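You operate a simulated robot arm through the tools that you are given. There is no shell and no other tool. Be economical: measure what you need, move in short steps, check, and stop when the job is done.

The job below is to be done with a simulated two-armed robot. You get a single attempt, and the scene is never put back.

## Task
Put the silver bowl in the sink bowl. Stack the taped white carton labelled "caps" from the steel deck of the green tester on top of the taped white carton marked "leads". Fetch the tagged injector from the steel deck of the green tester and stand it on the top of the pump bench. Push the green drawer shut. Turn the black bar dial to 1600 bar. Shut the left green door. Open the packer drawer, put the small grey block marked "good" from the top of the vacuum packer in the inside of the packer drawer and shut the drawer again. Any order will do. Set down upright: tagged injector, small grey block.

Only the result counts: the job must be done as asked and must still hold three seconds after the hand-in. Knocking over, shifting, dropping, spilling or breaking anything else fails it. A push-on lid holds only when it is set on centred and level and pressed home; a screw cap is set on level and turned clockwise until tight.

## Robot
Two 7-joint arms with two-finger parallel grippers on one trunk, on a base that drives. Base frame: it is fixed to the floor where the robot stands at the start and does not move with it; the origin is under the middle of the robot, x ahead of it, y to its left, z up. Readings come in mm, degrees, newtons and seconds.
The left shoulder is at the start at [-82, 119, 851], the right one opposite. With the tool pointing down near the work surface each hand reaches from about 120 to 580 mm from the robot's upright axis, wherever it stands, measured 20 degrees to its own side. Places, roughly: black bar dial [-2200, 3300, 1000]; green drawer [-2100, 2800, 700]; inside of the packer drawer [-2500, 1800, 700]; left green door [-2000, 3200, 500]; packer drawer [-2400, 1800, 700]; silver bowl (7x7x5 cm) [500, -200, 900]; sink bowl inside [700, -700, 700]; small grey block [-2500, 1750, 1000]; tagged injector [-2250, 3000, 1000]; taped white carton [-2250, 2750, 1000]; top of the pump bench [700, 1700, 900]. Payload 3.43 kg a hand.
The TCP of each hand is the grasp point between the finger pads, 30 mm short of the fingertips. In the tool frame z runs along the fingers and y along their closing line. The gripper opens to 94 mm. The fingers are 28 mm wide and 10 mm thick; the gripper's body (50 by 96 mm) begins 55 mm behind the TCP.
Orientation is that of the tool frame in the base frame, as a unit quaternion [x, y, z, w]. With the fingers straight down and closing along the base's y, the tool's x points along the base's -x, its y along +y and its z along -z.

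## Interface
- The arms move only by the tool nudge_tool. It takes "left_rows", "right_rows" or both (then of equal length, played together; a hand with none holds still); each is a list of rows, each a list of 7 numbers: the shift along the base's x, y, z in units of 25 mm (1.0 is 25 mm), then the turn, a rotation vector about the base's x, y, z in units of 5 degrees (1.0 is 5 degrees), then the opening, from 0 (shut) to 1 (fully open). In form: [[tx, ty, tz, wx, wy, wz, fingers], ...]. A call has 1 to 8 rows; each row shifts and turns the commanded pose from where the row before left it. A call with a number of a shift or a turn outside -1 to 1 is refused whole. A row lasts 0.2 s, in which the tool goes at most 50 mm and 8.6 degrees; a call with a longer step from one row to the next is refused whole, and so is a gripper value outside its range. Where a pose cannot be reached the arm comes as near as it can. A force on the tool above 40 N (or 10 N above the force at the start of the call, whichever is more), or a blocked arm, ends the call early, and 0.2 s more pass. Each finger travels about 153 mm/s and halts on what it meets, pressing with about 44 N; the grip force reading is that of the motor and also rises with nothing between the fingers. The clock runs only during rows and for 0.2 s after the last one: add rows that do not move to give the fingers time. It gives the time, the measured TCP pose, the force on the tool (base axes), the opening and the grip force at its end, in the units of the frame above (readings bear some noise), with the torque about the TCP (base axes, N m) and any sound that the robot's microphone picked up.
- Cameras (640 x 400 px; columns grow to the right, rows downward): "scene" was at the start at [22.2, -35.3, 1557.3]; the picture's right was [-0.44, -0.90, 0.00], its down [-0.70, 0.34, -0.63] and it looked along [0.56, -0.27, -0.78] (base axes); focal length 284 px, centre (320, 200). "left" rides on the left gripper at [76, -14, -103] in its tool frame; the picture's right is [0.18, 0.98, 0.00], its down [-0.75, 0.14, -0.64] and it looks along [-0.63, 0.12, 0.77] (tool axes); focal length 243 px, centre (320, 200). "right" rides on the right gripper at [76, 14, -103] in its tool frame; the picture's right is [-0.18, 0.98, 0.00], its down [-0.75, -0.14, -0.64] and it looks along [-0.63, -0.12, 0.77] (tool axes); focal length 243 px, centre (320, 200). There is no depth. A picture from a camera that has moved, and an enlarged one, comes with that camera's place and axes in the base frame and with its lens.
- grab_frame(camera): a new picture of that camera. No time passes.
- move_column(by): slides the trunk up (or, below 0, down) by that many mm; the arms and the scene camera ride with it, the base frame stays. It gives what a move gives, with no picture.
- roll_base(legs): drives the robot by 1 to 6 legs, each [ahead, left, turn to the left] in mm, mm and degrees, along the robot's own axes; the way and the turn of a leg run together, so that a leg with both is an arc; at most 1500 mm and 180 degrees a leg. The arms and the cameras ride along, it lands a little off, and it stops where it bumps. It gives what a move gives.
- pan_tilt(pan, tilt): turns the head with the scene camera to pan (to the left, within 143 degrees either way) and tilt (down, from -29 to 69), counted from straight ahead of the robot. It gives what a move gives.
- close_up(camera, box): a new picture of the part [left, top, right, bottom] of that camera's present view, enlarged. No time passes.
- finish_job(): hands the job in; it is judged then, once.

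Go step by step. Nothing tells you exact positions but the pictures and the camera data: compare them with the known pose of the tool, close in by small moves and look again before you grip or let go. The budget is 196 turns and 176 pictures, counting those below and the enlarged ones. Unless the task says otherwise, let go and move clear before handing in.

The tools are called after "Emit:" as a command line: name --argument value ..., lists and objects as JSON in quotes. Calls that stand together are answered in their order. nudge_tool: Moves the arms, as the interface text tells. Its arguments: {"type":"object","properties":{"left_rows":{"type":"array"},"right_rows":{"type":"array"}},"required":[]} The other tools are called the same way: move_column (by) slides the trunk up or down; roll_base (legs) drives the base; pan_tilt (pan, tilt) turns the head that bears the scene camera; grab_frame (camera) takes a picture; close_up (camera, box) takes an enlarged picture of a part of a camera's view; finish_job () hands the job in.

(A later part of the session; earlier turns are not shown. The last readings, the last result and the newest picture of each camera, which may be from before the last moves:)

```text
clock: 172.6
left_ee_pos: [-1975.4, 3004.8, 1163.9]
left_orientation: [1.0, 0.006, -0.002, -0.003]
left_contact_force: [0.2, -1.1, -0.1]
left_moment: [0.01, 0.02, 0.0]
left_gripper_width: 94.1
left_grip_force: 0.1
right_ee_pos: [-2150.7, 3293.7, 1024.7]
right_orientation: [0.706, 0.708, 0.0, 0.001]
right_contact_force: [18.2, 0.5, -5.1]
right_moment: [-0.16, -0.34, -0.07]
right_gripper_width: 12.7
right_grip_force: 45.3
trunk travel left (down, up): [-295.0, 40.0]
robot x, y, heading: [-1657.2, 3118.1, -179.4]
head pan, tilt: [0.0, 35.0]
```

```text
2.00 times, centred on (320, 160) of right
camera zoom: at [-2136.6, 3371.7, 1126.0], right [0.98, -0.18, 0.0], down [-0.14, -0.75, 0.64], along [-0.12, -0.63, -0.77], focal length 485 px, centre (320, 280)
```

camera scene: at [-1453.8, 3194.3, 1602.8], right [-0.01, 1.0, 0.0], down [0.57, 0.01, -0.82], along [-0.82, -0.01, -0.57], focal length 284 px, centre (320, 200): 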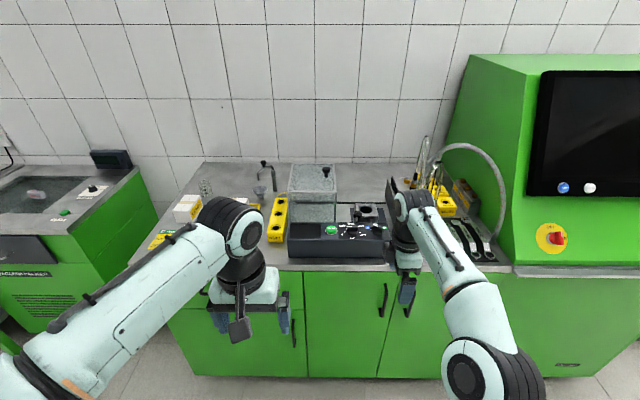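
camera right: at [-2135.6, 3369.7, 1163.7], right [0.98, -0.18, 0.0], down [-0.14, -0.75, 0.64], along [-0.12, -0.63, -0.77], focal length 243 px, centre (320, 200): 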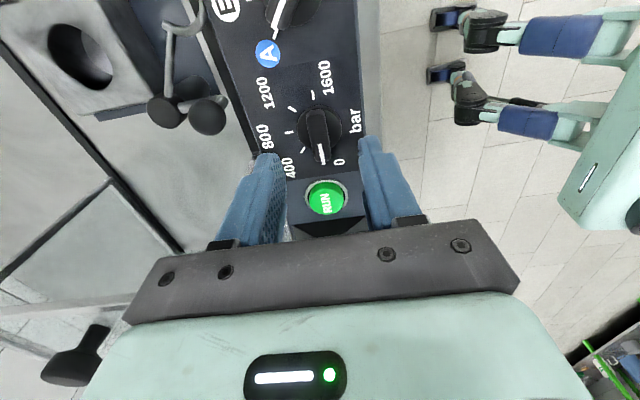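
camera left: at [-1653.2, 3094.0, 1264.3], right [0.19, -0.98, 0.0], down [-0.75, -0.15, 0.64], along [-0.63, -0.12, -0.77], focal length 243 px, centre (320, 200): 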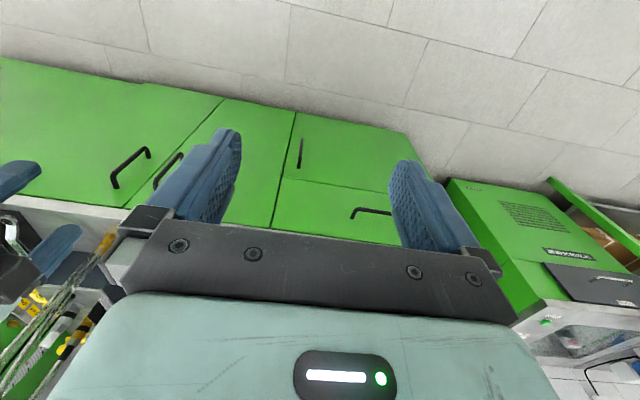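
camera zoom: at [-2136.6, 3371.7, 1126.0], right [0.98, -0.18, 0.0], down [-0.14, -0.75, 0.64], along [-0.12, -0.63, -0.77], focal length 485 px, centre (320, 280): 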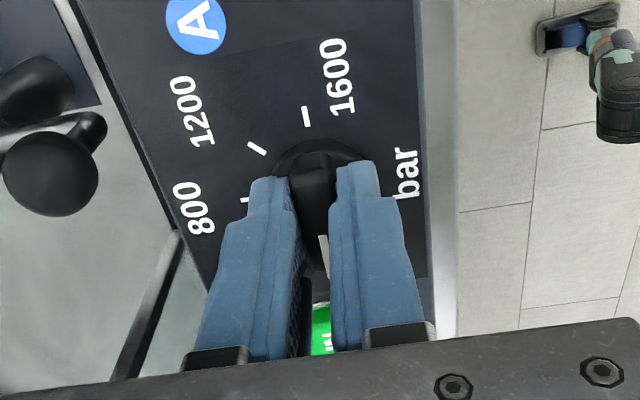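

Gripped (12.7 mm). Turn clockwise in steps.

Emit:
nudge_tool --right_rows '[[0.06, 0, 0, 0, 0, 0, 0], [0, 0, 0, 0, 0, -1, 0], [0, 0, 0, 0, 0, -1, 0], [0, 0, 0, 0, 0, -1, 0], [0, 0, 0, 0, 0, -1, 0], [0, 0, 0, 0, 0, -1, 0], [0, 0, 0, 0, 0, -1, 0], [0, 0, 0, 0, 0, 0, 0]]'

Emit:
close_up --camera "right" --box '[200, 60, 440, 260]'

```text
clock: 174.3
left_ee_pos: [-1976.1, 3004.2, 1162.6]
left_orientation: [1.0, 0.005, -0.003, -0.002]
left_contact_force: [0.1, -0.7, 0.5]
left_moment: [-0.04, -0.02, 0.02]
left_gripper_width: 94.0
left_grip_force: 0.0
right_ee_pos: [-2149.0, 3294.0, 1026.1]
right_orientation: [0.866, 0.501, 0.0, 0.001]
right_contact_force: [16.3, -0.2, -12.5]
right_moment: [-0.71, 0.17, 0.01]
right_gripper_width: 12.8
right_grip_force: 44.9
trunk travel left (down, up): [-295.0, 40.0]
robot x, y, heading: [-1657.7, 3121.7, -179.2]
head pan, tilt: [0.0, 35.0]
```

```text
2.00 times, centred on (320, 160) of right
camera zoom: at [-2099.4, 3354.2, 1126.0], right [0.76, -0.65, 0.0], down [-0.5, -0.58, 0.64], along [-0.42, -0.49, -0.77], focal length 485 px, centre (320, 280)
```

zoom: 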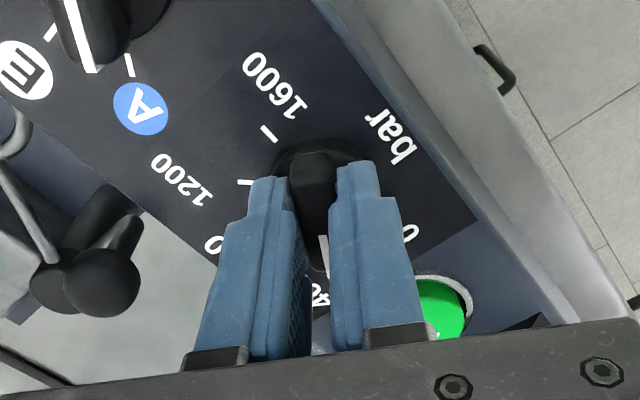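

The dial follows. Continue.

Emit:
nudge_tool --right_rows '[[0.05, 0, -0.04, 0, 0, -1, 0], [0, 0, 0, 0, 0, -1, 0], [0, 0, 0, 0, 0, -1, 0], [0, 0, 0, 0, 0, -1, 0], [0, 0, 0, 0, 0, -1, 0], [0, 0, 0, 0, 0, -1, 0], [0, 0, 0, 0, 0, -1, 0], [0, 0, 0, 0, 0, -1, 0]]'

Emit:
nudge_tool --right_rows '[[0, 0, 0, 0, 0, -1, 0], [0, 0, 0, 0, 0, -1, 0], [0, 0, 0, 0, 0, -1, 0], [0, 0, 0, 0, 0, -1, 0], [0, 0, 0, 0, 0, -1, 0], [0, 0, 0, 0, 0, -1, 0], [0, 0, 0, 0, 0, -1, 0], [0, 0, 0, 0, 0, -1, 0]]'

Emit:
close_up --camera "right" --box '[200, 60, 440, 260]'

```text
clock: 176.2
left_ee_pos: [-1976.7, 3004.5, 1163.3]
left_orientation: [1.0, 0.005, -0.002, -0.003]
left_contact_force: [0.3, -0.5, -0.8]
left_moment: [0.0, -0.03, -0.01]
left_gripper_width: 93.9
left_grip_force: 0.0
right_ee_pos: [-2149.0, 3292.5, 1023.4]
right_orientation: [0.985, 0.174, -0.001, 0.0]
right_contact_force: [7.2, -4.4, 4.2]
right_moment: [0.15, -0.89, -0.02]
right_gripper_width: 13.1
right_grip_force: 44.7
trunk travel left (down, up): [-295.0, 40.0]
robot x, y, heading: [-1659.6, 3116.4, -179.5]
head pan, tilt: [0.0, 35.0]
```

```text
clock: 177.9
left_ee_pos: [-1976.6, 3002.6, 1164.4]
left_orientation: [1.0, 0.005, -0.002, -0.002]
left_contact_force: [0.1, 0.0, -0.5]
left_moment: [0.01, 0.02, -0.01]
left_gripper_width: 94.2
left_grip_force: 0.0
right_ee_pos: [-2149.2, 3291.7, 1024.8]
right_orientation: [0.985, -0.173, -0.001, 0.0]
right_contact_force: [5.2, -8.4, 9.4]
right_moment: [-0.21, 0.04, 0.03]
right_gripper_width: 13.0
right_grip_force: 45.0
trunk travel left (down, up): [-295.0, 40.0]
robot x, y, heading: [-1656.4, 3116.8, -179.3]
head pan, tilt: [0.0, 35.0]
```

```text
2.00 times, centred on (320, 160) of right
camera zoom: at [-2081.9, 3253.9, 1125.8], right [-0.51, -0.86, 0.0], down [-0.66, 0.39, 0.64], along [-0.56, 0.33, -0.76], focal length 485 px, centre (320, 280)
```

zoom: 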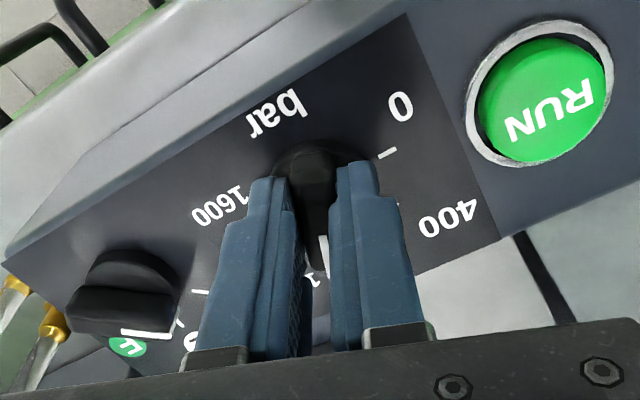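

110° done; 70° to go.

Emit:
nudge_tool --right_rows '[[0, 0.05, 0.02, 0, 0, -1, 0], [0, 0, 0, 0, 0, -1, 0], [0, 0, 0, 0, 0, -1, 0], [0, 0, 0, 0, 0, -1, 0], [0, 0, 0, 0, 0, -1, 0], [0, 0, 0, 0, 0, -1, 0], [0, 0, 0, 0, 0, -1, 0], [0, 0, 0, 0, 0, -1, 0]]'

Emit:
nudge_tool --right_rows '[[0, 0, 0, 0, 0, -1, 0], [0, 0, 0, 0, 0, -1, 0], [0, 0, 0, 0, 0, -1, 0], [0, 0, 0, 0, 0, -1, 0], [0, 0, 0, 0, 0, -1, 0], [0, 0, 0, 0, 0, -1, 0], [0, 0, 0, 0, 0, 0, 0]]'

Emit:
close_up --camera "right" --box '[200, 60, 440, 260]'

Emit:
close_up --camera "scene" --box '[340, 235, 440, 310]'

```text
clock: 179.8
left_ee_pos: [-1976.5, 3001.9, 1162.7]
left_orientation: [1.0, 0.006, -0.002, -0.004]
left_contact_force: [0.4, -0.5, 0.3]
left_moment: [-0.02, 0.01, 0.0]
left_gripper_width: 94.4
left_grip_force: 0.0
right_ee_pos: [-2149.8, 3289.5, 1025.4]
right_orientation: [0.866, -0.499, 0.0, -0.001]
right_contact_force: [3.3, -20.9, -2.0]
right_moment: [0.39, 0.48, -0.02]
right_gripper_width: 13.1
right_grip_force: 44.7
trunk travel left (down, up): [-295.0, 40.0]
robot x, y, heading: [-1657.7, 3117.2, -179.1]
head pan, tilt: [0.0, 35.0]
```

```text
clock: 181.3
left_ee_pos: [-1977.0, 3001.6, 1162.8]
left_orientation: [1.0, 0.005, -0.002, -0.004]
left_contact_force: [0.4, 0.2, -0.6]
left_moment: [0.02, 0.02, 0.01]
left_gripper_width: 94.1
left_grip_force: 0.0
right_ee_pos: [-2150.6, 3290.5, 1023.8]
right_orientation: [0.708, -0.706, 0.0, 0.0]
right_contact_force: [-1.4, -21.7, -2.8]
right_moment: [0.45, 0.07, -0.01]
right_gripper_width: 12.9
right_grip_force: 44.9
trunk travel left (down, up): [-295.0, 40.0]
robot x, y, heading: [-1659.8, 3121.5, -179.5]
head pan, tilt: [0.0, 35.0]
```

```text
2.00 times, centred on (320, 160) of right
camera zoom: at [-2164.6, 3216.3, 1126.1], right [-0.98, 0.18, 0.0], down [0.14, 0.75, 0.64], along [0.12, 0.63, -0.77], focal length 485 px, centre (320, 280)
```

zoom: 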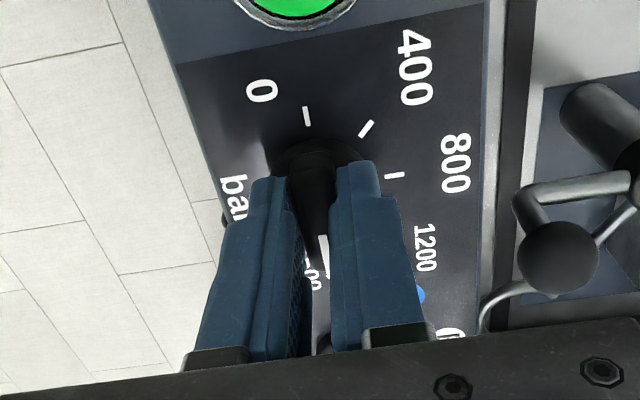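

```text
5.33 times, centred on (390, 272) of scene
camera zoom: at [-1704.7, 3113.8, 1602.8], right [-0.01, 1.0, 0.0], down [0.57, 0.01, -0.82], along [-0.82, -0.01, -0.57], focal length 1514 px, centre (-53, -187)
```

zoom: 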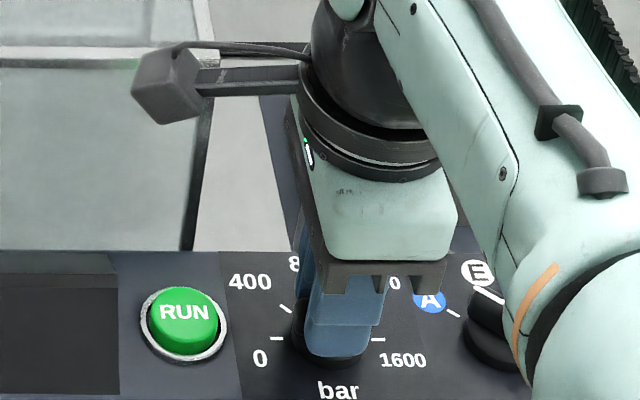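

Turned 180°. Release and rise, then check the pointer.

Emit:
nudge_tool --right_rows '[[0, 0, 0, 0, 0, 0, 0.25], [0, 0, 0, 0, 0, 0, 0.35], [0, 0, 0.4, 0, 0, 0, 0.35], [0, 0, 0.6, 0, 0, 0, 0.35], [0, 0, 1, 0, 0, 0, 0.35], [0, 0, 1, 0, 0, 0, 0.35], [0, 0, 1, 0, 0, 0, 0.35]]'

Emit:
close_up --camera "right" --box '[220, 60, 420, 185]'

```text
clock: 182.9
left_ee_pos: [-1978.4, 3004.2, 1162.3]
left_orientation: [1.0, 0.005, -0.001, -0.002]
left_contact_force: [-0.6, 0.1, 0.8]
left_moment: [0.0, 0.01, -0.01]
left_gripper_width: 93.9
left_grip_force: 0.1
right_ee_pos: [-2150.0, 3294.1, 1124.5]
right_orientation: [0.708, -0.706, 0.001, -0.002]
right_contact_force: [0.3, 0.3, -0.5]
right_moment: [0.0, -0.01, -0.01]
right_gripper_width: 32.7
right_grip_force: 0.1
trunk travel left (down, up): [-295.0, 40.0]
robot x, y, heading: [-1662.4, 3119.3, -179.2]
head pan, tilt: [0.0, 35.0]
```

```text
3.20 times, centred on (320, 122) of right
camera zoom: at [-2164.5, 3219.2, 1224.7], right [-0.98, 0.18, 0.0], down [0.14, 0.75, 0.64], along [0.12, 0.63, -0.77], focal length 776 px, centre (320, 448)
```

zoom: 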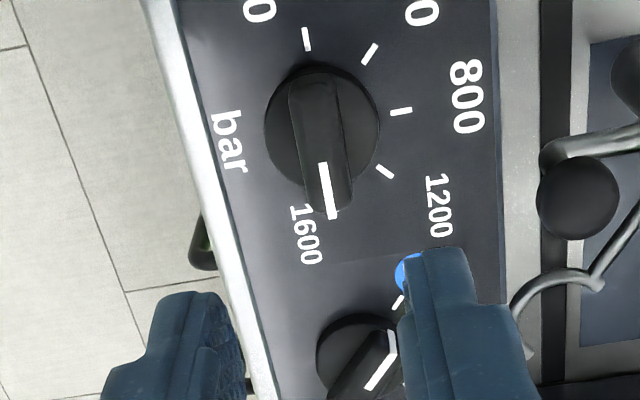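

The dial reads 1600. Now back off and shift left to look at the cartons and the injector.

Emit:
nudge_tool --right_rows '[[0.5, 0, 1, 0, 0, 0, 1], [1, 0.5, 1, 0, 0, 0, 1], [1, 0.5, 1, 0, 0, 0, 1], [1, 1, 0, 0, 0, 0, 1], [1, 1, 0, 0, 0, 0, 1], [1, 1, 0, 0, 0, 0, 1]]' --left_rows '[[0, -1, 0, 0, 0, 0, 1], [0, -1, 0, 0, 0, 0, 1], [0.5, -1, 0, 0, 0, 0, 1], [0.5, -1, 0, 0, 0, 0, 1], [1, -1, 0, 0, 0, 0, 1], [1, -1, 0, 0, 0, 0, 1]]'

Emit:
roll_base --legs '[[-100, 0, 0], [0, 300, 0]]'

Emit:
grab_frame --camera "scene"

```text
clock: 184.3
left_ee_pos: [-1900.3, 2855.4, 1165.3]
left_orientation: [1.0, 0.004, -0.002, -0.002]
left_contact_force: [-0.2, -0.4, -0.4]
left_moment: [-0.01, 0.05, -0.01]
left_gripper_width: 94.0
left_grip_force: 0.1
right_ee_pos: [-2012.0, 3394.7, 1198.1]
right_orientation: [0.708, -0.707, 0.0, 0.0]
right_contact_force: [-0.3, 0.5, 0.9]
right_moment: [-0.02, 0.02, -0.01]
right_gripper_width: 93.6
right_grip_force: 0.0
trunk travel left (down, up): [-295.0, 40.0]
robot x, y, heading: [-1658.0, 3121.0, -179.2]
head pan, tilt: [0.0, 35.0]
```

```text
clock: 188.3
left_ee_pos: [-1797.0, 2557.5, 1165.6]
left_orientation: [1.0, 0.006, -0.001, -0.003]
left_contact_force: [-0.2, 0.1, -0.2]
left_moment: [-0.01, 0.02, 0.04]
left_gripper_width: 94.0
left_grip_force: 0.0
right_ee_pos: [-1909.9, 3094.5, 1198.8]
right_orientation: [0.709, -0.705, 0.0, 0.0]
right_contact_force: [-0.5, 0.1, -0.3]
right_moment: [0.0, -0.05, 0.01]
right_gripper_width: 94.0
right_grip_force: 0.1
trunk travel left (down, up): [-295.0, 40.0]
robot x, y, heading: [-1549.0, 2824.5, -179.1]
head pan, tilt: [0.0, 35.0]
```

```text
82 pictures are left
camera scene: at [-1599.6, 2818.7, 1602.9], right [-0.01, 1.0, 0.0], down [0.57, 0.01, -0.82], along [-0.82, -0.01, -0.57], focal length 284 px, centre (320, 200)
```

scene: 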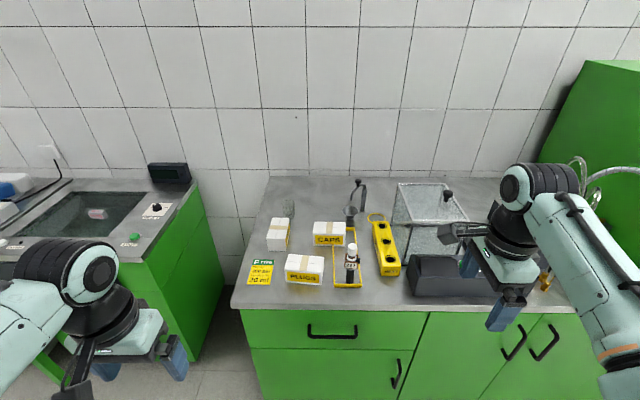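

Emit:
close_up --camera "scene" --box '[240, 170, 400, 300]'

Emit:
grab_frame --camera "right"

Emit:
grab_frame --camera "left"

```text
3.08 times, centred on (320, 235) of scene
camera zoom: at [-1599.6, 2818.7, 1602.9], right [-0.01, 1.0, 0.0], down [0.57, 0.01, -0.82], along [-0.82, -0.01, -0.57], focal length 874 px, centre (320, 92)
```

zoom: 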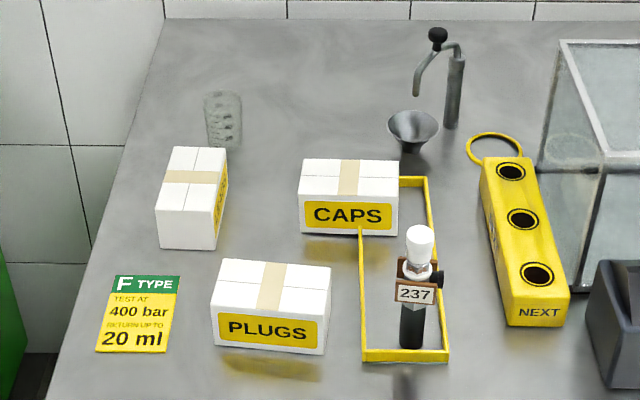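

```text
80 pictures are left
camera right: at [-1923.4, 3020.4, 1300.0], right [-0.98, 0.18, 0.0], down [0.14, 0.75, 0.64], along [0.12, 0.63, -0.77], focal length 243 px, centre (320, 200)
```

right: 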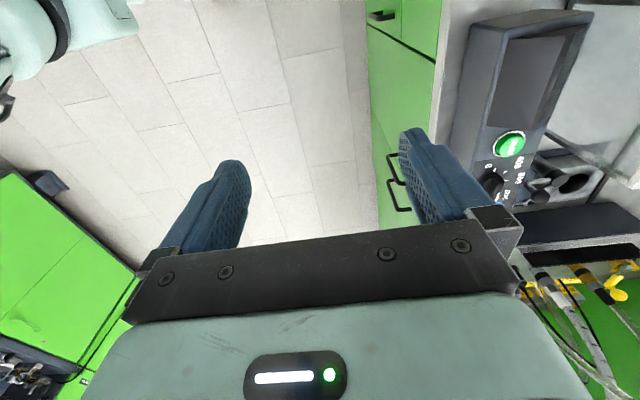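

```text
79 pictures are left
camera left: at [-1722.3, 2569.5, 1266.4], right [0.2, -0.98, -0.01], down [-0.75, -0.15, 0.64], along [-0.63, -0.12, -0.77], focal length 243 px, centre (320, 200)
```

left: 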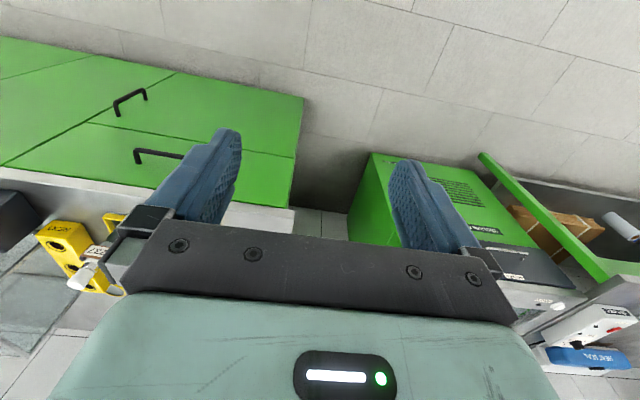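

CAPS is at about [-2371, 2845] (110 × 67 × 57 mm, long side along y), LEADS at [-2367, 2661]. The right hand closes along x, fitting CAPS' short side. Move in.

Emit:
roll_base --legs '[[0, 124, 0], [250, 0, 0]]'

Emit:
nudge_tool --right_rows '[[-1, -1, 0, 0, 0, 0, 1], [-1, -1, 0, 0, 0, 0, 1], [-1, -1, 0, 0, 0, 0, 1], [-1, -1, -0.6, 0, 0, 0, 1], [-1, -1, -0.8, 0, 0, 0, 1], [-1, 0, -0.8, 0, 0, 0, 1], [-1, 0, -0.8, 0, 0, 0, 1]]'

Emit:
grab_frame --camera "right"

Emit:
grab_frame --camera "scene"

```text
clock: 191.5
left_ee_pos: [-2044.7, 2428.0, 1163.4]
left_orientation: [1.0, 0.01, -0.001, -0.003]
left_contact_force: [-0.3, -0.3, 0.6]
left_moment: [0.01, -0.02, -0.01]
left_gripper_width: 94.0
left_grip_force: 0.1
right_ee_pos: [-2160.4, 2966.3, 1197.5]
right_orientation: [0.711, -0.703, 0.0, 0.0]
right_contact_force: [0.0, -0.3, -0.1]
right_moment: [0.01, 0.01, 0.03]
right_gripper_width: 93.9
right_grip_force: 0.1
trunk travel left (down, up): [-295.0, 40.0]
robot x, y, heading: [-1804.4, 2695.1, -178.9]
head pan, tilt: [0.0, 35.0]
```

```text
clock: 193.1
left_ee_pos: [-2045.0, 2428.1, 1162.3]
left_orientation: [1.0, 0.009, -0.001, -0.003]
left_contact_force: [-0.2, 0.0, -0.1]
left_moment: [-0.01, -0.02, -0.06]
left_gripper_width: 93.9
left_grip_force: 0.1
right_ee_pos: [-2295.1, 2851.9, 1128.1]
right_orientation: [0.711, -0.703, 0.001, 0.0]
right_contact_force: [-0.1, -0.2, 0.5]
right_moment: [-0.04, -0.04, -0.03]
right_gripper_width: 94.2
right_grip_force: 0.1
right hand out of reach, approached as far as the arm can: row 5, 6, 7
trunk travel left (down, up): [-295.0, 40.0]
robot x, y, heading: [-1803.7, 2690.6, -178.5]
head pan, tilt: [0.0, 35.0]
```

```text
78 pictures are left
camera right: at [-2308.4, 2776.7, 1229.6], right [-0.99, 0.17, 0.0], down [0.13, 0.76, 0.64], along [0.11, 0.63, -0.77], focal length 243 px, centre (320, 200)
```

right: 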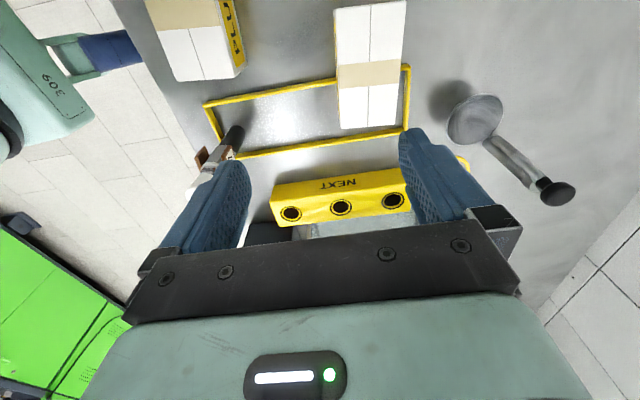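

```text
77 pictures are left
camera scene: at [-1849.9, 2691.6, 1602.8], right [-0.02, 1.0, 0.0], down [0.57, 0.01, -0.82], along [-0.82, -0.02, -0.57], focal length 284 px, centre (320, 200)
```

scene: 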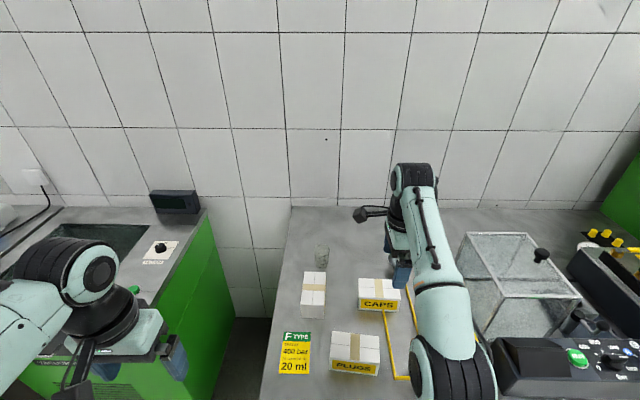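

Depth cross-check gives the carton's top at z≈960, centre about [-2350, 2842]. Lower the hand and centre above it.

Emit:
nudge_tool --right_rows '[[0, -0.2, -1, 0, 0, 0, 1], [0, -0.2, -1, 0, 0, 0, 1], [-0.5, 0, -1, 0, 0, 0, 1], [-0.8, 0, -0.5, 0, 0, 0, 1], [-0.8, 0, 0, 0, 0, 0, 1], [0, 0, 0, 0, 0, 0, 1]]'

Emit:
grab_frame --camera "right"

Emit:
close_up --camera "scene" --box '[280, 230, 460, 400]'

```text
clock: 194.5
left_ee_pos: [-2043.8, 2427.3, 1164.5]
left_orientation: [1.0, 0.009, -0.001, -0.003]
left_contact_force: [-0.2, -0.1, -0.4]
left_moment: [0.0, 0.03, 0.01]
left_gripper_width: 94.1
left_grip_force: 0.2
right_ee_pos: [-2334.1, 2841.4, 1040.9]
right_orientation: [0.711, -0.703, 0.0, 0.0]
right_contact_force: [0.4, -0.7, -0.1]
right_moment: [0.01, -0.03, 0.0]
right_gripper_width: 93.8
right_grip_force: 0.0
right hand out of reach, approached as far as the arm can: row 5
trunk travel left (down, up): [-295.0, 40.0]
robot x, y, heading: [-1800.3, 2694.7, -178.9]
head pan, tilt: [0.0, 35.0]
```

```text
76 pictures are left
camera right: at [-2348.6, 2767.0, 1142.9], right [-0.98, 0.17, 0.0], down [0.13, 0.76, 0.64], along [0.11, 0.63, -0.77], focal length 243 px, centre (320, 200)
```

right: 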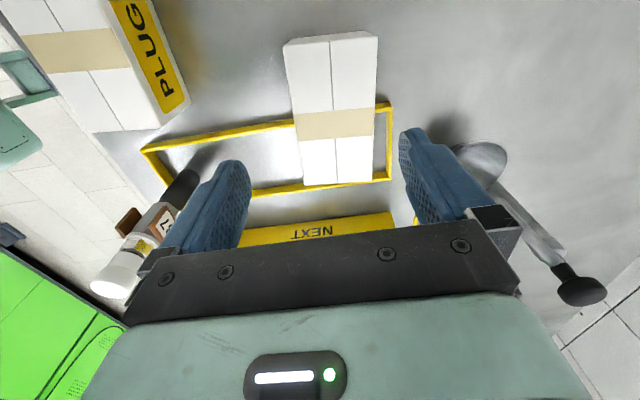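

```text
2.35 times, centred on (370, 315) of scene
camera zoom: at [-1848.5, 2691.5, 1602.9], right [-0.02, 1.0, 0.0], down [0.57, 0.01, -0.82], along [-0.82, -0.02, -0.57], focal length 668 px, centre (202, -71)
```

zoom: 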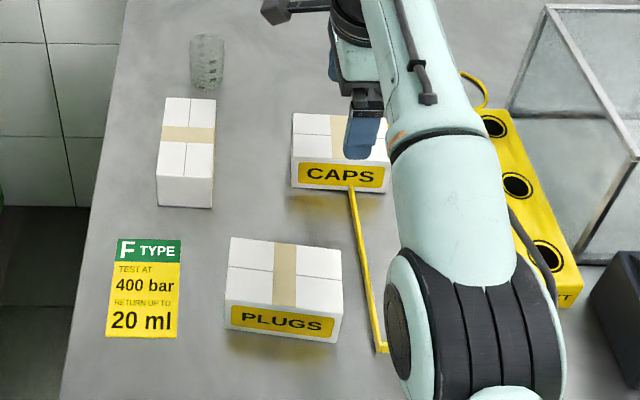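

Carton centre ≈[-2349, 2842], top ≈963. Drive 35 mm closer for reach, then descend.

Emit:
roll_base --legs '[[35, 0, 0]]'

Emit:
nudge_tool --right_rows '[[0.7, 0, 0, 0, 0, 0, 1], [0, 0, -0.6, 0, 0, 0, 1], [0, 0, -0.6, 0, 0, 0, 1], [0, 0, 0, 0, 0, 0, 1]]'

Emit:
grab_frame --camera "right"

Emit:
close_up --camera "scene" --box '[280, 230, 460, 400]'

```text
clock: 195.3
left_ee_pos: [-2078.4, 2427.0, 1164.6]
left_orientation: [1.0, 0.01, -0.001, -0.003]
left_contact_force: [-0.9, -0.5, -0.1]
left_moment: [-0.01, -0.02, 0.01]
left_gripper_width: 94.3
left_grip_force: 0.2
right_ee_pos: [-2369.8, 2841.7, 1042.6]
right_orientation: [0.712, -0.703, 0.0, 0.0]
right_contact_force: [-0.6, 0.0, 0.7]
right_moment: [0.01, -0.01, 0.0]
right_gripper_width: 94.1
right_grip_force: 0.0
trunk travel left (down, up): [-295.0, 40.0]
robot x, y, heading: [-1840.0, 2695.5, -178.6]
head pan, tilt: [0.0, 35.0]
```

```text
clock: 196.3
left_ee_pos: [-2077.5, 2426.4, 1164.2]
left_orientation: [1.0, 0.01, -0.001, -0.003]
left_contact_force: [-0.3, 0.6, -0.7]
left_moment: [-0.01, -0.01, -0.02]
left_gripper_width: 94.0
left_grip_force: 0.1
right_ee_pos: [-2352.3, 2841.3, 1013.1]
right_orientation: [0.711, -0.703, 0.0, 0.0]
right_contact_force: [0.6, 0.0, 0.7]
right_moment: [0.02, -0.01, -0.01]
right_gripper_width: 94.1
right_grip_force: 0.1
trunk travel left (down, up): [-295.0, 40.0]
robot x, y, heading: [-1839.5, 2689.1, -178.5]
head pan, tilt: [0.0, 35.0]
```

```text
74 pictures are left
camera right: at [-2364.7, 2766.6, 1113.6], right [-0.98, 0.17, 0.0], down [0.13, 0.76, 0.64], along [0.11, 0.63, -0.77], focal length 243 px, centre (320, 200)
```

right: 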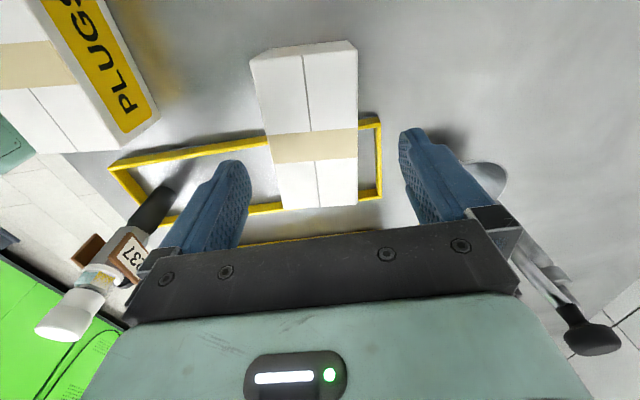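

```text
2.35 times, centred on (370, 315) of scene
camera zoom: at [-1883.0, 2690.7, 1602.9], right [-0.02, 1.0, 0.0], down [0.57, 0.01, -0.82], along [-0.82, -0.02, -0.57], focal length 668 px, centre (202, -71)
```

zoom: 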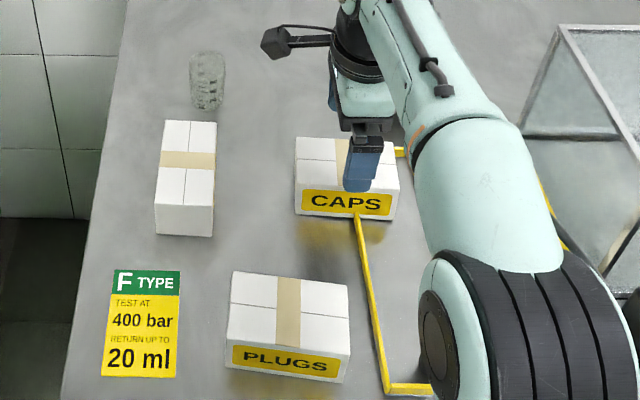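

Centred within a few mm. Descend and grip.

Emit:
nudge_tool --right_rows '[[0.14, 0, -0.6, 0, 0, 0, 1], [0, 0, -0.7, 0, 0, 0, 1], [0, 0, -0.7, 0, 0, 0, 1], [0, 0, -0.45, 0, 0, 0, 1], [0, 0, 0, 0, 0, 0, 1]]'

Emit:
grab_frame --camera "right"

```text
clock: 197.5
left_ee_pos: [-2077.5, 2426.0, 1165.9]
left_orientation: [1.0, 0.009, -0.001, -0.003]
left_contact_force: [0.2, -0.2, -0.5]
left_moment: [0.0, 0.02, 0.01]
left_gripper_width: 94.0
left_grip_force: 0.0
right_ee_pos: [-2348.2, 2841.3, 951.5]
right_orientation: [0.711, -0.703, 0.0, 0.001]
right_contact_force: [0.1, 0.2, 0.1]
right_moment: [-0.03, -0.02, 0.01]
right_gripper_width: 94.2
right_grip_force: 0.0
trunk travel left (down, up): [-295.0, 40.0]
robot x, y, heading: [-1836.8, 2694.6, -178.9]
head pan, tilt: [0.0, 35.0]
```

```text
72 pictures are left
camera right: at [-2362.6, 2765.6, 1052.2], right [-0.99, 0.17, 0.0], down [0.13, 0.75, 0.64], along [0.11, 0.63, -0.77], focal length 243 px, centre (320, 200)
```

right: 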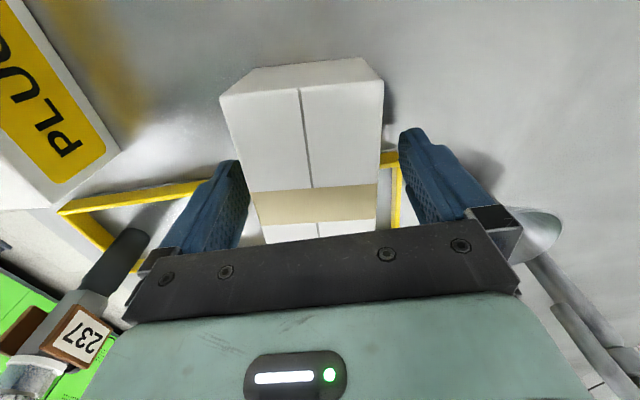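

Straddled. Close and lift.

Emit:
nudge_tool --right_rows '[[0, 0, 0, 0, 0, 0, 0.7], [0, 0, 0, 0, 0, 0, 0.4], [0, 0, 0, 0, 0, 0, 0.3], [0, 0, 0, 0, 0, 0, 0.3]]'

Emit:
nudge_tool --right_rows '[[0, 0, 0.4, 0, 0, 0, 0.3], [0, 0, 0.6, 0, 0, 0, 0.3], [0, 0, 0.8, 0, 0, 0, 0.3], [0, 0, 0.8, 0, 0, 0, 0.3], [0, 0, 0.8, 0, 0, 0, 0.3], [0, 0, 0.8, 0, 0, 0, 0.3]]'

Emit:
grab_frame --camera "scene"

Emit:
grab_frame --camera "right"

```text
clock: 198.5
left_ee_pos: [-2076.8, 2426.0, 1164.0]
left_orientation: [1.0, 0.01, -0.002, -0.003]
left_contact_force: [-0.9, -0.1, 0.9]
left_moment: [0.0, 0.02, 0.0]
left_gripper_width: 93.9
left_grip_force: 0.1
right_ee_pos: [-2348.6, 2840.9, 951.0]
right_orientation: [0.712, -0.702, 0.0, 0.001]
right_contact_force: [-0.5, 1.6, 0.5]
right_moment: [0.04, 0.05, -0.01]
right_gripper_width: 67.1
right_grip_force: 43.7
trunk travel left (down, up): [-295.0, 40.0]
robot x, y, heading: [-1838.6, 2694.0, -178.8]
head pan, tilt: [0.0, 35.0]
```

```text
clock: 199.9
left_ee_pos: [-2078.0, 2426.3, 1165.7]
left_orientation: [1.0, 0.009, -0.001, -0.003]
left_contact_force: [-0.2, 0.7, 0.0]
left_moment: [-0.02, 0.01, -0.01]
left_gripper_width: 94.2
left_grip_force: 0.1
right_ee_pos: [-2348.5, 2841.4, 1054.7]
right_orientation: [0.711, -0.703, 0.001, 0.0]
right_contact_force: [0.5, -0.8, -1.2]
right_moment: [0.04, -0.01, -0.02]
right_gripper_width: 66.8
right_grip_force: 43.6
trunk travel left (down, up): [-295.0, 40.0]
robot x, y, heading: [-1839.9, 2694.4, -178.6]
head pan, tilt: [0.0, 35.0]
```

```text
71 pictures are left
camera scene: at [-1883.2, 2690.7, 1602.8], right [-0.02, 1.0, 0.0], down [0.57, 0.01, -0.82], along [-0.82, -0.02, -0.57], focal length 284 px, centre (320, 200)
```

scene: 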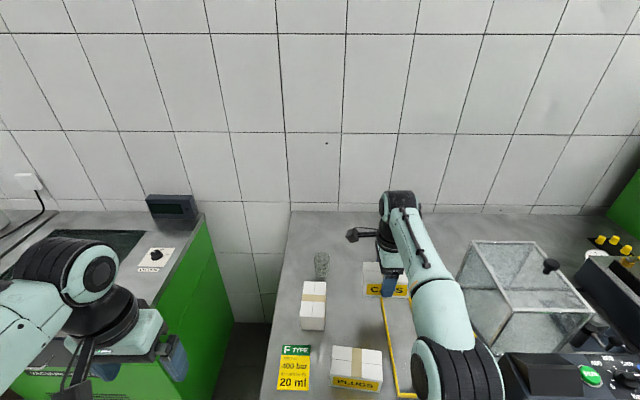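

```text
70 pictures are left
camera right: at [-2361.8, 2766.1, 1156.3], right [-0.99, 0.17, 0.0], down [0.13, 0.76, 0.64], along [0.11, 0.63, -0.77], focal length 243 px, centre (320, 200)
```

right: 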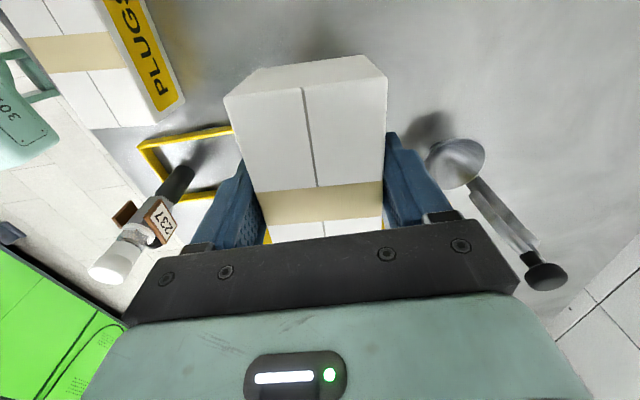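

Carton held. Strafe left over LEADS at about [-2350, 2663].

Emit:
roll_base --legs '[[0, 178, 0]]'

Emit:
grab_frame --camera "scene"

Emit:
grab_frame --camera "right"

```text
clock: 202.2
left_ee_pos: [-2074.5, 2246.4, 1163.4]
left_orientation: [1.0, 0.008, 0.0, -0.002]
left_contact_force: [-1.0, 0.3, 0.4]
left_moment: [0.02, -0.01, -0.02]
left_gripper_width: 94.2
left_grip_force: 0.0
right_ee_pos: [-2343.7, 2662.3, 1055.5]
right_orientation: [0.71, -0.704, 0.0, 0.001]
right_contact_force: [0.4, -0.6, -1.8]
right_moment: [0.01, 0.01, 0.04]
right_gripper_width: 66.9
right_grip_force: 44.1
trunk travel left (down, up): [-295.0, 40.0]
robot x, y, heading: [-1833.1, 2512.4, -178.7]
head pan, tilt: [0.0, 35.0]
```

```text
69 pictures are left
camera scene: at [-1879.5, 2510.0, 1602.9], right [-0.02, 1.0, 0.0], down [0.57, 0.01, -0.82], along [-0.82, -0.01, -0.57], focal length 284 px, centre (320, 200)
```

scene: 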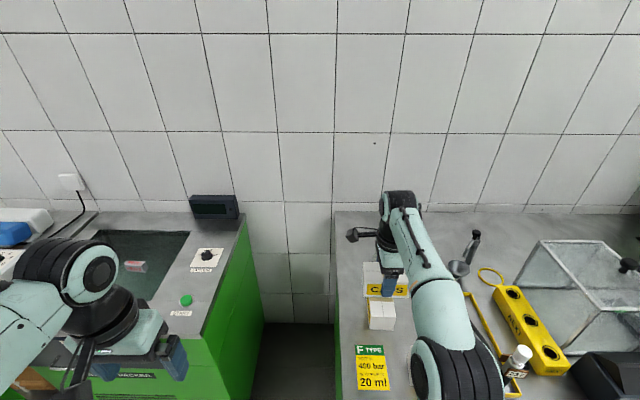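

```text
68 pictures are left
camera right: at [-2358.0, 2587.6, 1156.3], right [-0.98, 0.18, 0.0], down [0.13, 0.75, 0.64], along [0.11, 0.63, -0.77], focal length 243 px, centre (320, 200)
```

right: 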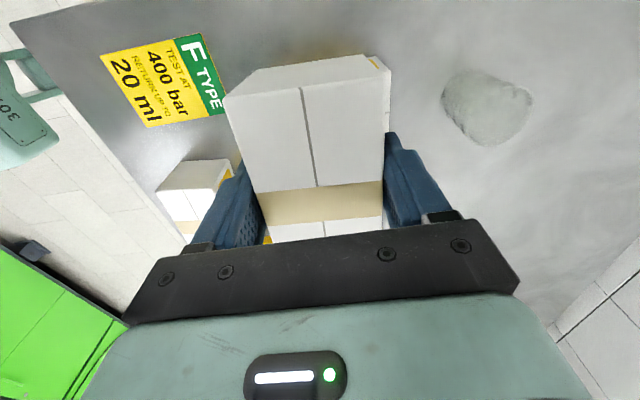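

Above LEADS. Trim and lower to just above it.

Emit:
nudge_tool --right_rows '[[-0.2, 0.08, -0.4, 0, 0, 0, 0.3], [0, 0, -0.5, 0, 0, 0, 0.3], [0, 0, -0.5, 0, 0, 0, 0.3], [0, 0, 0, 0, 0, 0, 0.3]]'

Emit:
close_up --camera "scene" --box '[320, 230, 440, 350]'

Emit:
grab_frame --camera "left"

```text
clock: 203.2
left_ee_pos: [-2075.6, 2247.0, 1164.9]
left_orientation: [1.0, 0.007, -0.001, -0.002]
left_contact_force: [-0.6, -1.0, -0.6]
left_moment: [-0.01, 0.02, 0.01]
left_gripper_width: 94.0
left_grip_force: 0.0
right_ee_pos: [-2349.4, 2664.5, 1020.7]
right_orientation: [0.71, -0.705, 0.0, 0.0]
right_contact_force: [-0.3, -0.5, -1.3]
right_moment: [0.0, 0.0, -0.02]
right_gripper_width: 66.7
right_grip_force: 44.2
trunk travel left (down, up): [-295.0, 40.0]
robot x, y, heading: [-1834.3, 2514.6, -178.8]
head pan, tilt: [0.0, 35.0]
```

```text
3.33 times, centred on (380, 290) of scene
camera zoom: at [-1879.4, 2510.1, 1602.9], right [-0.02, 1.0, 0.0], down [0.57, 0.01, -0.82], along [-0.82, -0.02, -0.57], focal length 946 px, centre (120, -100)
```

zoom: 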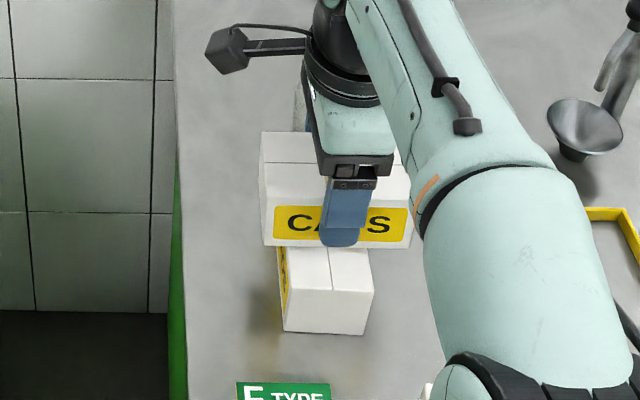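

```text
66 pictures are left
camera left: at [-2000.9, 2260.5, 1266.6], right [0.2, -0.98, -0.01], down [-0.75, -0.16, 0.64], along [-0.63, -0.12, -0.77], focal length 243 px, centre (320, 200)
```

left: 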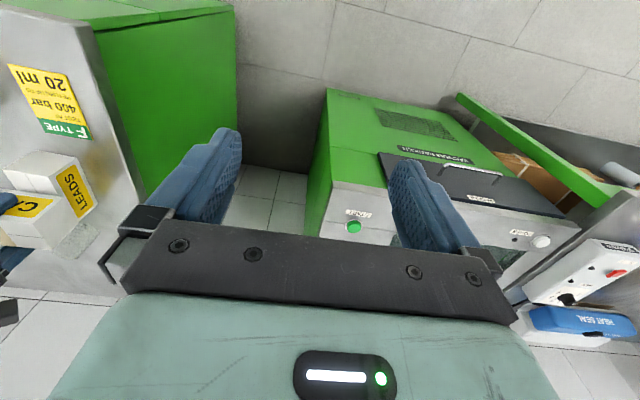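

CAPS is well over LEADS. Lower until contact.

Emit:
nudge_tool --right_rows '[[0, -0.12, -0.2, 0, 0, 0, 0.3], [0, 0, -0.12, 0, 0, 0, 0.3], [0, 0, -0.1, 0, 0, 0, 0.3], [0, 0, 0, 0, 0, 0, 0.3]]'

```text
clock: 204.2
left_ee_pos: [-2076.3, 2246.8, 1164.3]
left_orientation: [1.0, 0.008, -0.001, -0.002]
left_contact_force: [0.7, 0.4, -0.7]
left_moment: [0.0, -0.03, 0.03]
left_gripper_width: 93.8
left_grip_force: 0.1
right_ee_pos: [-2350.2, 2661.4, 1010.6]
right_orientation: [0.71, -0.704, 0.0, 0.0]
right_contact_force: [-0.8, 1.1, 1.7]
right_moment: [-0.05, 0.01, -0.04]
right_gripper_width: 66.9
right_grip_force: 43.8
trunk travel left (down, up): [-295.0, 40.0]
robot x, y, heading: [-1833.6, 2512.3, -178.7]
head pan, tilt: [0.0, 35.0]
```

Emit:
nudge_tool --right_rows '[[0, 0, -0.08, 0, 0, 0, 0.3], [0, 0, -0.08, 0, 0, 0, 0.3], [0, 0, 0, 0, 0, 0, 0.3]]'

Emit:
close_up --camera "scene" --box '[320, 230, 440, 350]'

```text
clock: 205.0
left_ee_pos: [-2074.9, 2247.0, 1165.6]
left_orientation: [1.0, 0.007, -0.002, -0.002]
left_contact_force: [-0.2, 0.6, 0.7]
left_moment: [0.02, 0.01, -0.02]
left_gripper_width: 94.2
left_grip_force: 0.0
right_ee_pos: [-2349.2, 2661.0, 1009.3]
right_orientation: [0.71, -0.704, -0.002, 0.003]
right_contact_force: [-6.5, 0.2, 27.2]
right_moment: [-0.79, 0.09, -0.39]
right_gripper_width: 66.1
right_grip_force: 44.2
trunk travel left (down, up): [-295.0, 40.0]
robot x, y, heading: [-1833.4, 2509.7, -178.8]
head pan, tilt: [0.0, 35.0]
```

```text
3.33 times, centred on (380, 290) of scene
camera zoom: at [-1877.9, 2509.7, 1603.2], right [-0.02, 1.0, 0.0], down [0.57, 0.01, -0.82], along [-0.82, -0.01, -0.57], focal length 946 px, centre (120, -100)
```

zoom: 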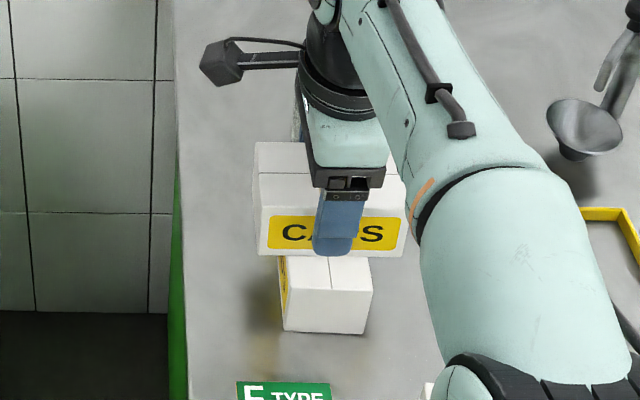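

Contact made. Ease off, open, and rise.

Emit:
nudge_tool --right_rows '[[0, 0, 0.08, 0, 0, 0, 0.3], [0, 0, 0, 0, 0, 0, 0.85], [0, 0, 0, 0, 0, 0, 0.95], [0, 0, 0, 0, 0, 0, 0.95], [0, 0, 0.5, 0, 0, 0, 0.95], [0, 0, 0.8, 0, 0, 0, 0.95], [0, 0, 1, 0, 0, 0, 0.95], [0, 0, 1, 0, 0, 0, 0.95]]'

Emit:
close_up --camera "scene" --box '[320, 230, 440, 350]'

Emit:
grab_frame --camera "right"

```text
clock: 206.8
left_ee_pos: [-2074.5, 2248.1, 1165.7]
left_orientation: [1.0, 0.008, -0.002, -0.003]
left_contact_force: [-0.2, 0.2, -0.9]
left_moment: [0.04, 0.04, 0.06]
left_gripper_width: 94.0
left_grip_force: 0.0
right_ee_pos: [-2342.2, 2663.1, 1089.0]
right_orientation: [0.711, -0.703, 0.001, -0.001]
right_contact_force: [0.8, -0.1, -0.7]
right_moment: [0.0, 0.05, -0.01]
right_gripper_width: 89.2
right_grip_force: 0.1
right hand out of reach, approached as far as the arm can: row 8
trunk travel left (down, up): [-295.0, 40.0]
robot x, y, heading: [-1833.1, 2511.8, -178.9]
head pan, tilt: [0.0, 35.0]
```

```text
3.33 times, centred on (380, 290) of scene
camera zoom: at [-1878.9, 2510.2, 1602.9], right [-0.02, 1.0, 0.0], down [0.57, 0.01, -0.82], along [-0.82, -0.02, -0.57], focal length 946 px, centre (120, -100)
```

zoom: 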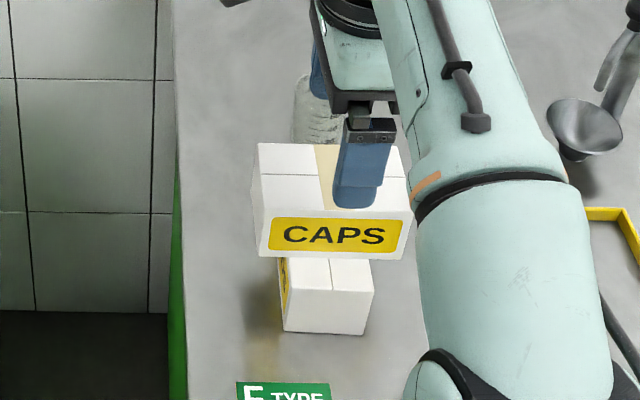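

```text
63 pictures are left
camera right: at [-2356.6, 2587.8, 1190.0], right [-0.98, 0.18, 0.0], down [0.13, 0.75, 0.64], along [0.11, 0.63, -0.77], focal length 243 px, centre (320, 200)
```

right: 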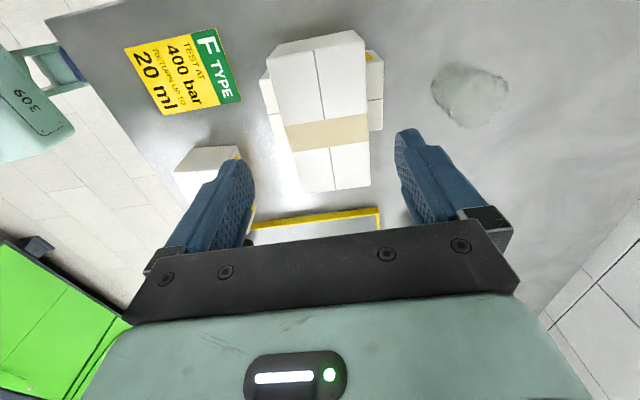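

CAPS rests squarely on LEADS. Back away, retract the right hand, and shift right toward the injector.

Emit:
roll_base --legs '[[-190, 0, 0]]'

Emit:
nudge_tool --right_rows '[[1, 0.5, 0.5, 0, 0, 0, 1], [1, 0.5, 1, 0, 0, 0, 1], [1, 0.5, 1, 0, 0, 0, 1], [1, 0.5, 1, 0, 0, 0, 1], [1, 0.5, 0, 0, 0, 0, 1], [1, 0.5, 0, 0, 0, 0, 1], [1, 0.5, 0, 0, 0, 0, 1], [1, 0.5, 0, 0, 0, 0, 1]]'

Emit:
roll_base --legs '[[0, -540, 0]]'

Emit:
grab_frame --camera "scene"

Emit:
grab_frame --camera "left"

```text
clock: 208.3
left_ee_pos: [-1887.3, 2249.8, 1164.2]
left_orientation: [1.0, 0.009, -0.002, -0.003]
left_contact_force: [-0.3, -0.4, 0.6]
left_moment: [0.0, -0.02, -0.01]
left_gripper_width: 93.9
left_grip_force: 0.0
right_ee_pos: [-2155.5, 2665.0, 1088.5]
right_orientation: [0.711, -0.703, -0.001, 0.0]
right_contact_force: [-0.5, 0.6, -0.2]
right_moment: [0.0, -0.01, -0.02]
right_gripper_width: 89.2
right_grip_force: 0.0
trunk travel left (down, up): [-295.0, 40.0]
robot x, y, heading: [-1644.1, 2519.6, -179.0]
head pan, tilt: [0.0, 35.0]
```

```text
clock: 210.1
left_ee_pos: [-1886.5, 2250.4, 1164.8]
left_orientation: [1.0, 0.009, -0.002, -0.003]
left_contact_force: [-0.5, 0.2, -0.8]
left_moment: [0.02, -0.01, -0.01]
left_gripper_width: 93.9
left_grip_force: 0.0
right_ee_pos: [-1955.0, 2766.7, 1174.9]
right_orientation: [0.711, -0.704, 0.0, -0.001]
right_contact_force: [0.7, -0.7, 0.4]
right_moment: [0.01, 0.02, 0.02]
right_gripper_width: 94.1
right_grip_force: 0.1
trunk travel left (down, up): [-295.0, 40.0]
robot x, y, heading: [-1646.8, 2519.8, -178.8]
head pan, tilt: [0.0, 35.0]
```

```text
clock: 215.4
left_ee_pos: [-1899.5, 2796.3, 1164.6]
left_orientation: [1.0, 0.012, 0.0, -0.003]
left_contact_force: [-0.2, 0.2, 0.3]
left_moment: [0.0, -0.01, 0.0]
left_gripper_width: 93.9
left_grip_force: 0.1
right_ee_pos: [-1971.5, 3310.6, 1175.6]
right_orientation: [0.713, -0.701, 0.0, 0.0]
right_contact_force: [-0.5, -0.5, -0.4]
right_moment: [-0.02, 0.0, -0.03]
right_gripper_width: 94.0
right_grip_force: 0.1
trunk travel left (down, up): [-295.0, 40.0]
robot x, y, heading: [-1658.4, 3062.8, -178.3]
head pan, tilt: [0.0, 35.0]
```

```text
62 pictures are left
camera scene: at [-1704.6, 3060.5, 1602.9], right [-0.03, 1.0, 0.0], down [0.57, 0.02, -0.82], along [-0.82, -0.02, -0.57], focal length 284 px, centre (320, 200)
```

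scene: 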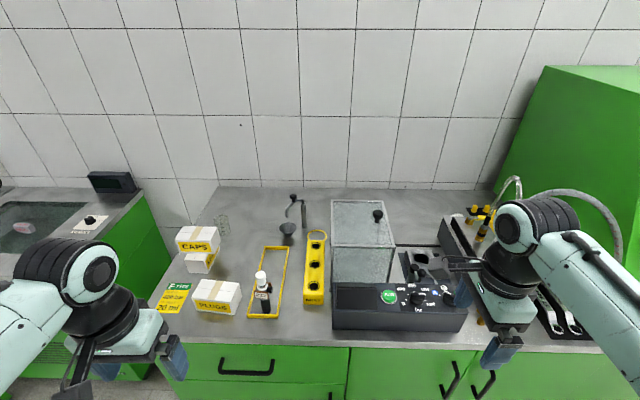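

```text
61 pictures are left
camera left: at [-1824.0, 2809.7, 1266.5], right [0.21, -0.98, -0.01], down [-0.75, -0.16, 0.64], along [-0.63, -0.13, -0.77], focal length 243 px, centre (320, 200)
```

left: 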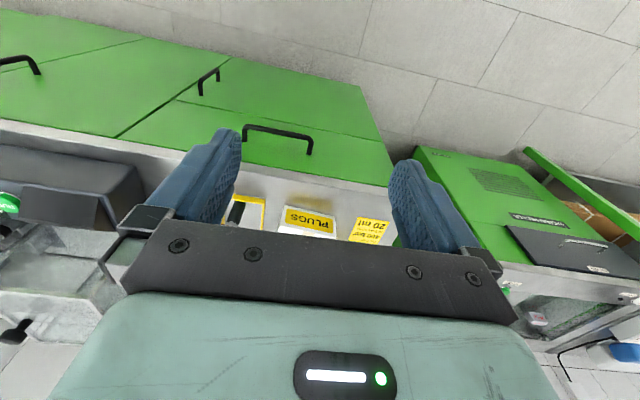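

Emit:
close_up --camera "scene" --box '[220, 240, 320, 325]'

```text
4.71 times, centred on (270, 282) of scene
camera zoom: at [-1704.6, 3060.5, 1602.9], right [-0.03, 1.0, 0.0], down [0.57, 0.02, -0.82], along [-0.82, -0.02, -0.57], focal length 1336 px, centre (555, -188)
```

zoom: 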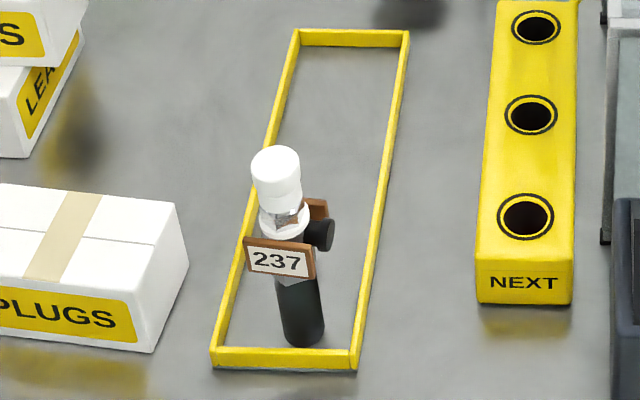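

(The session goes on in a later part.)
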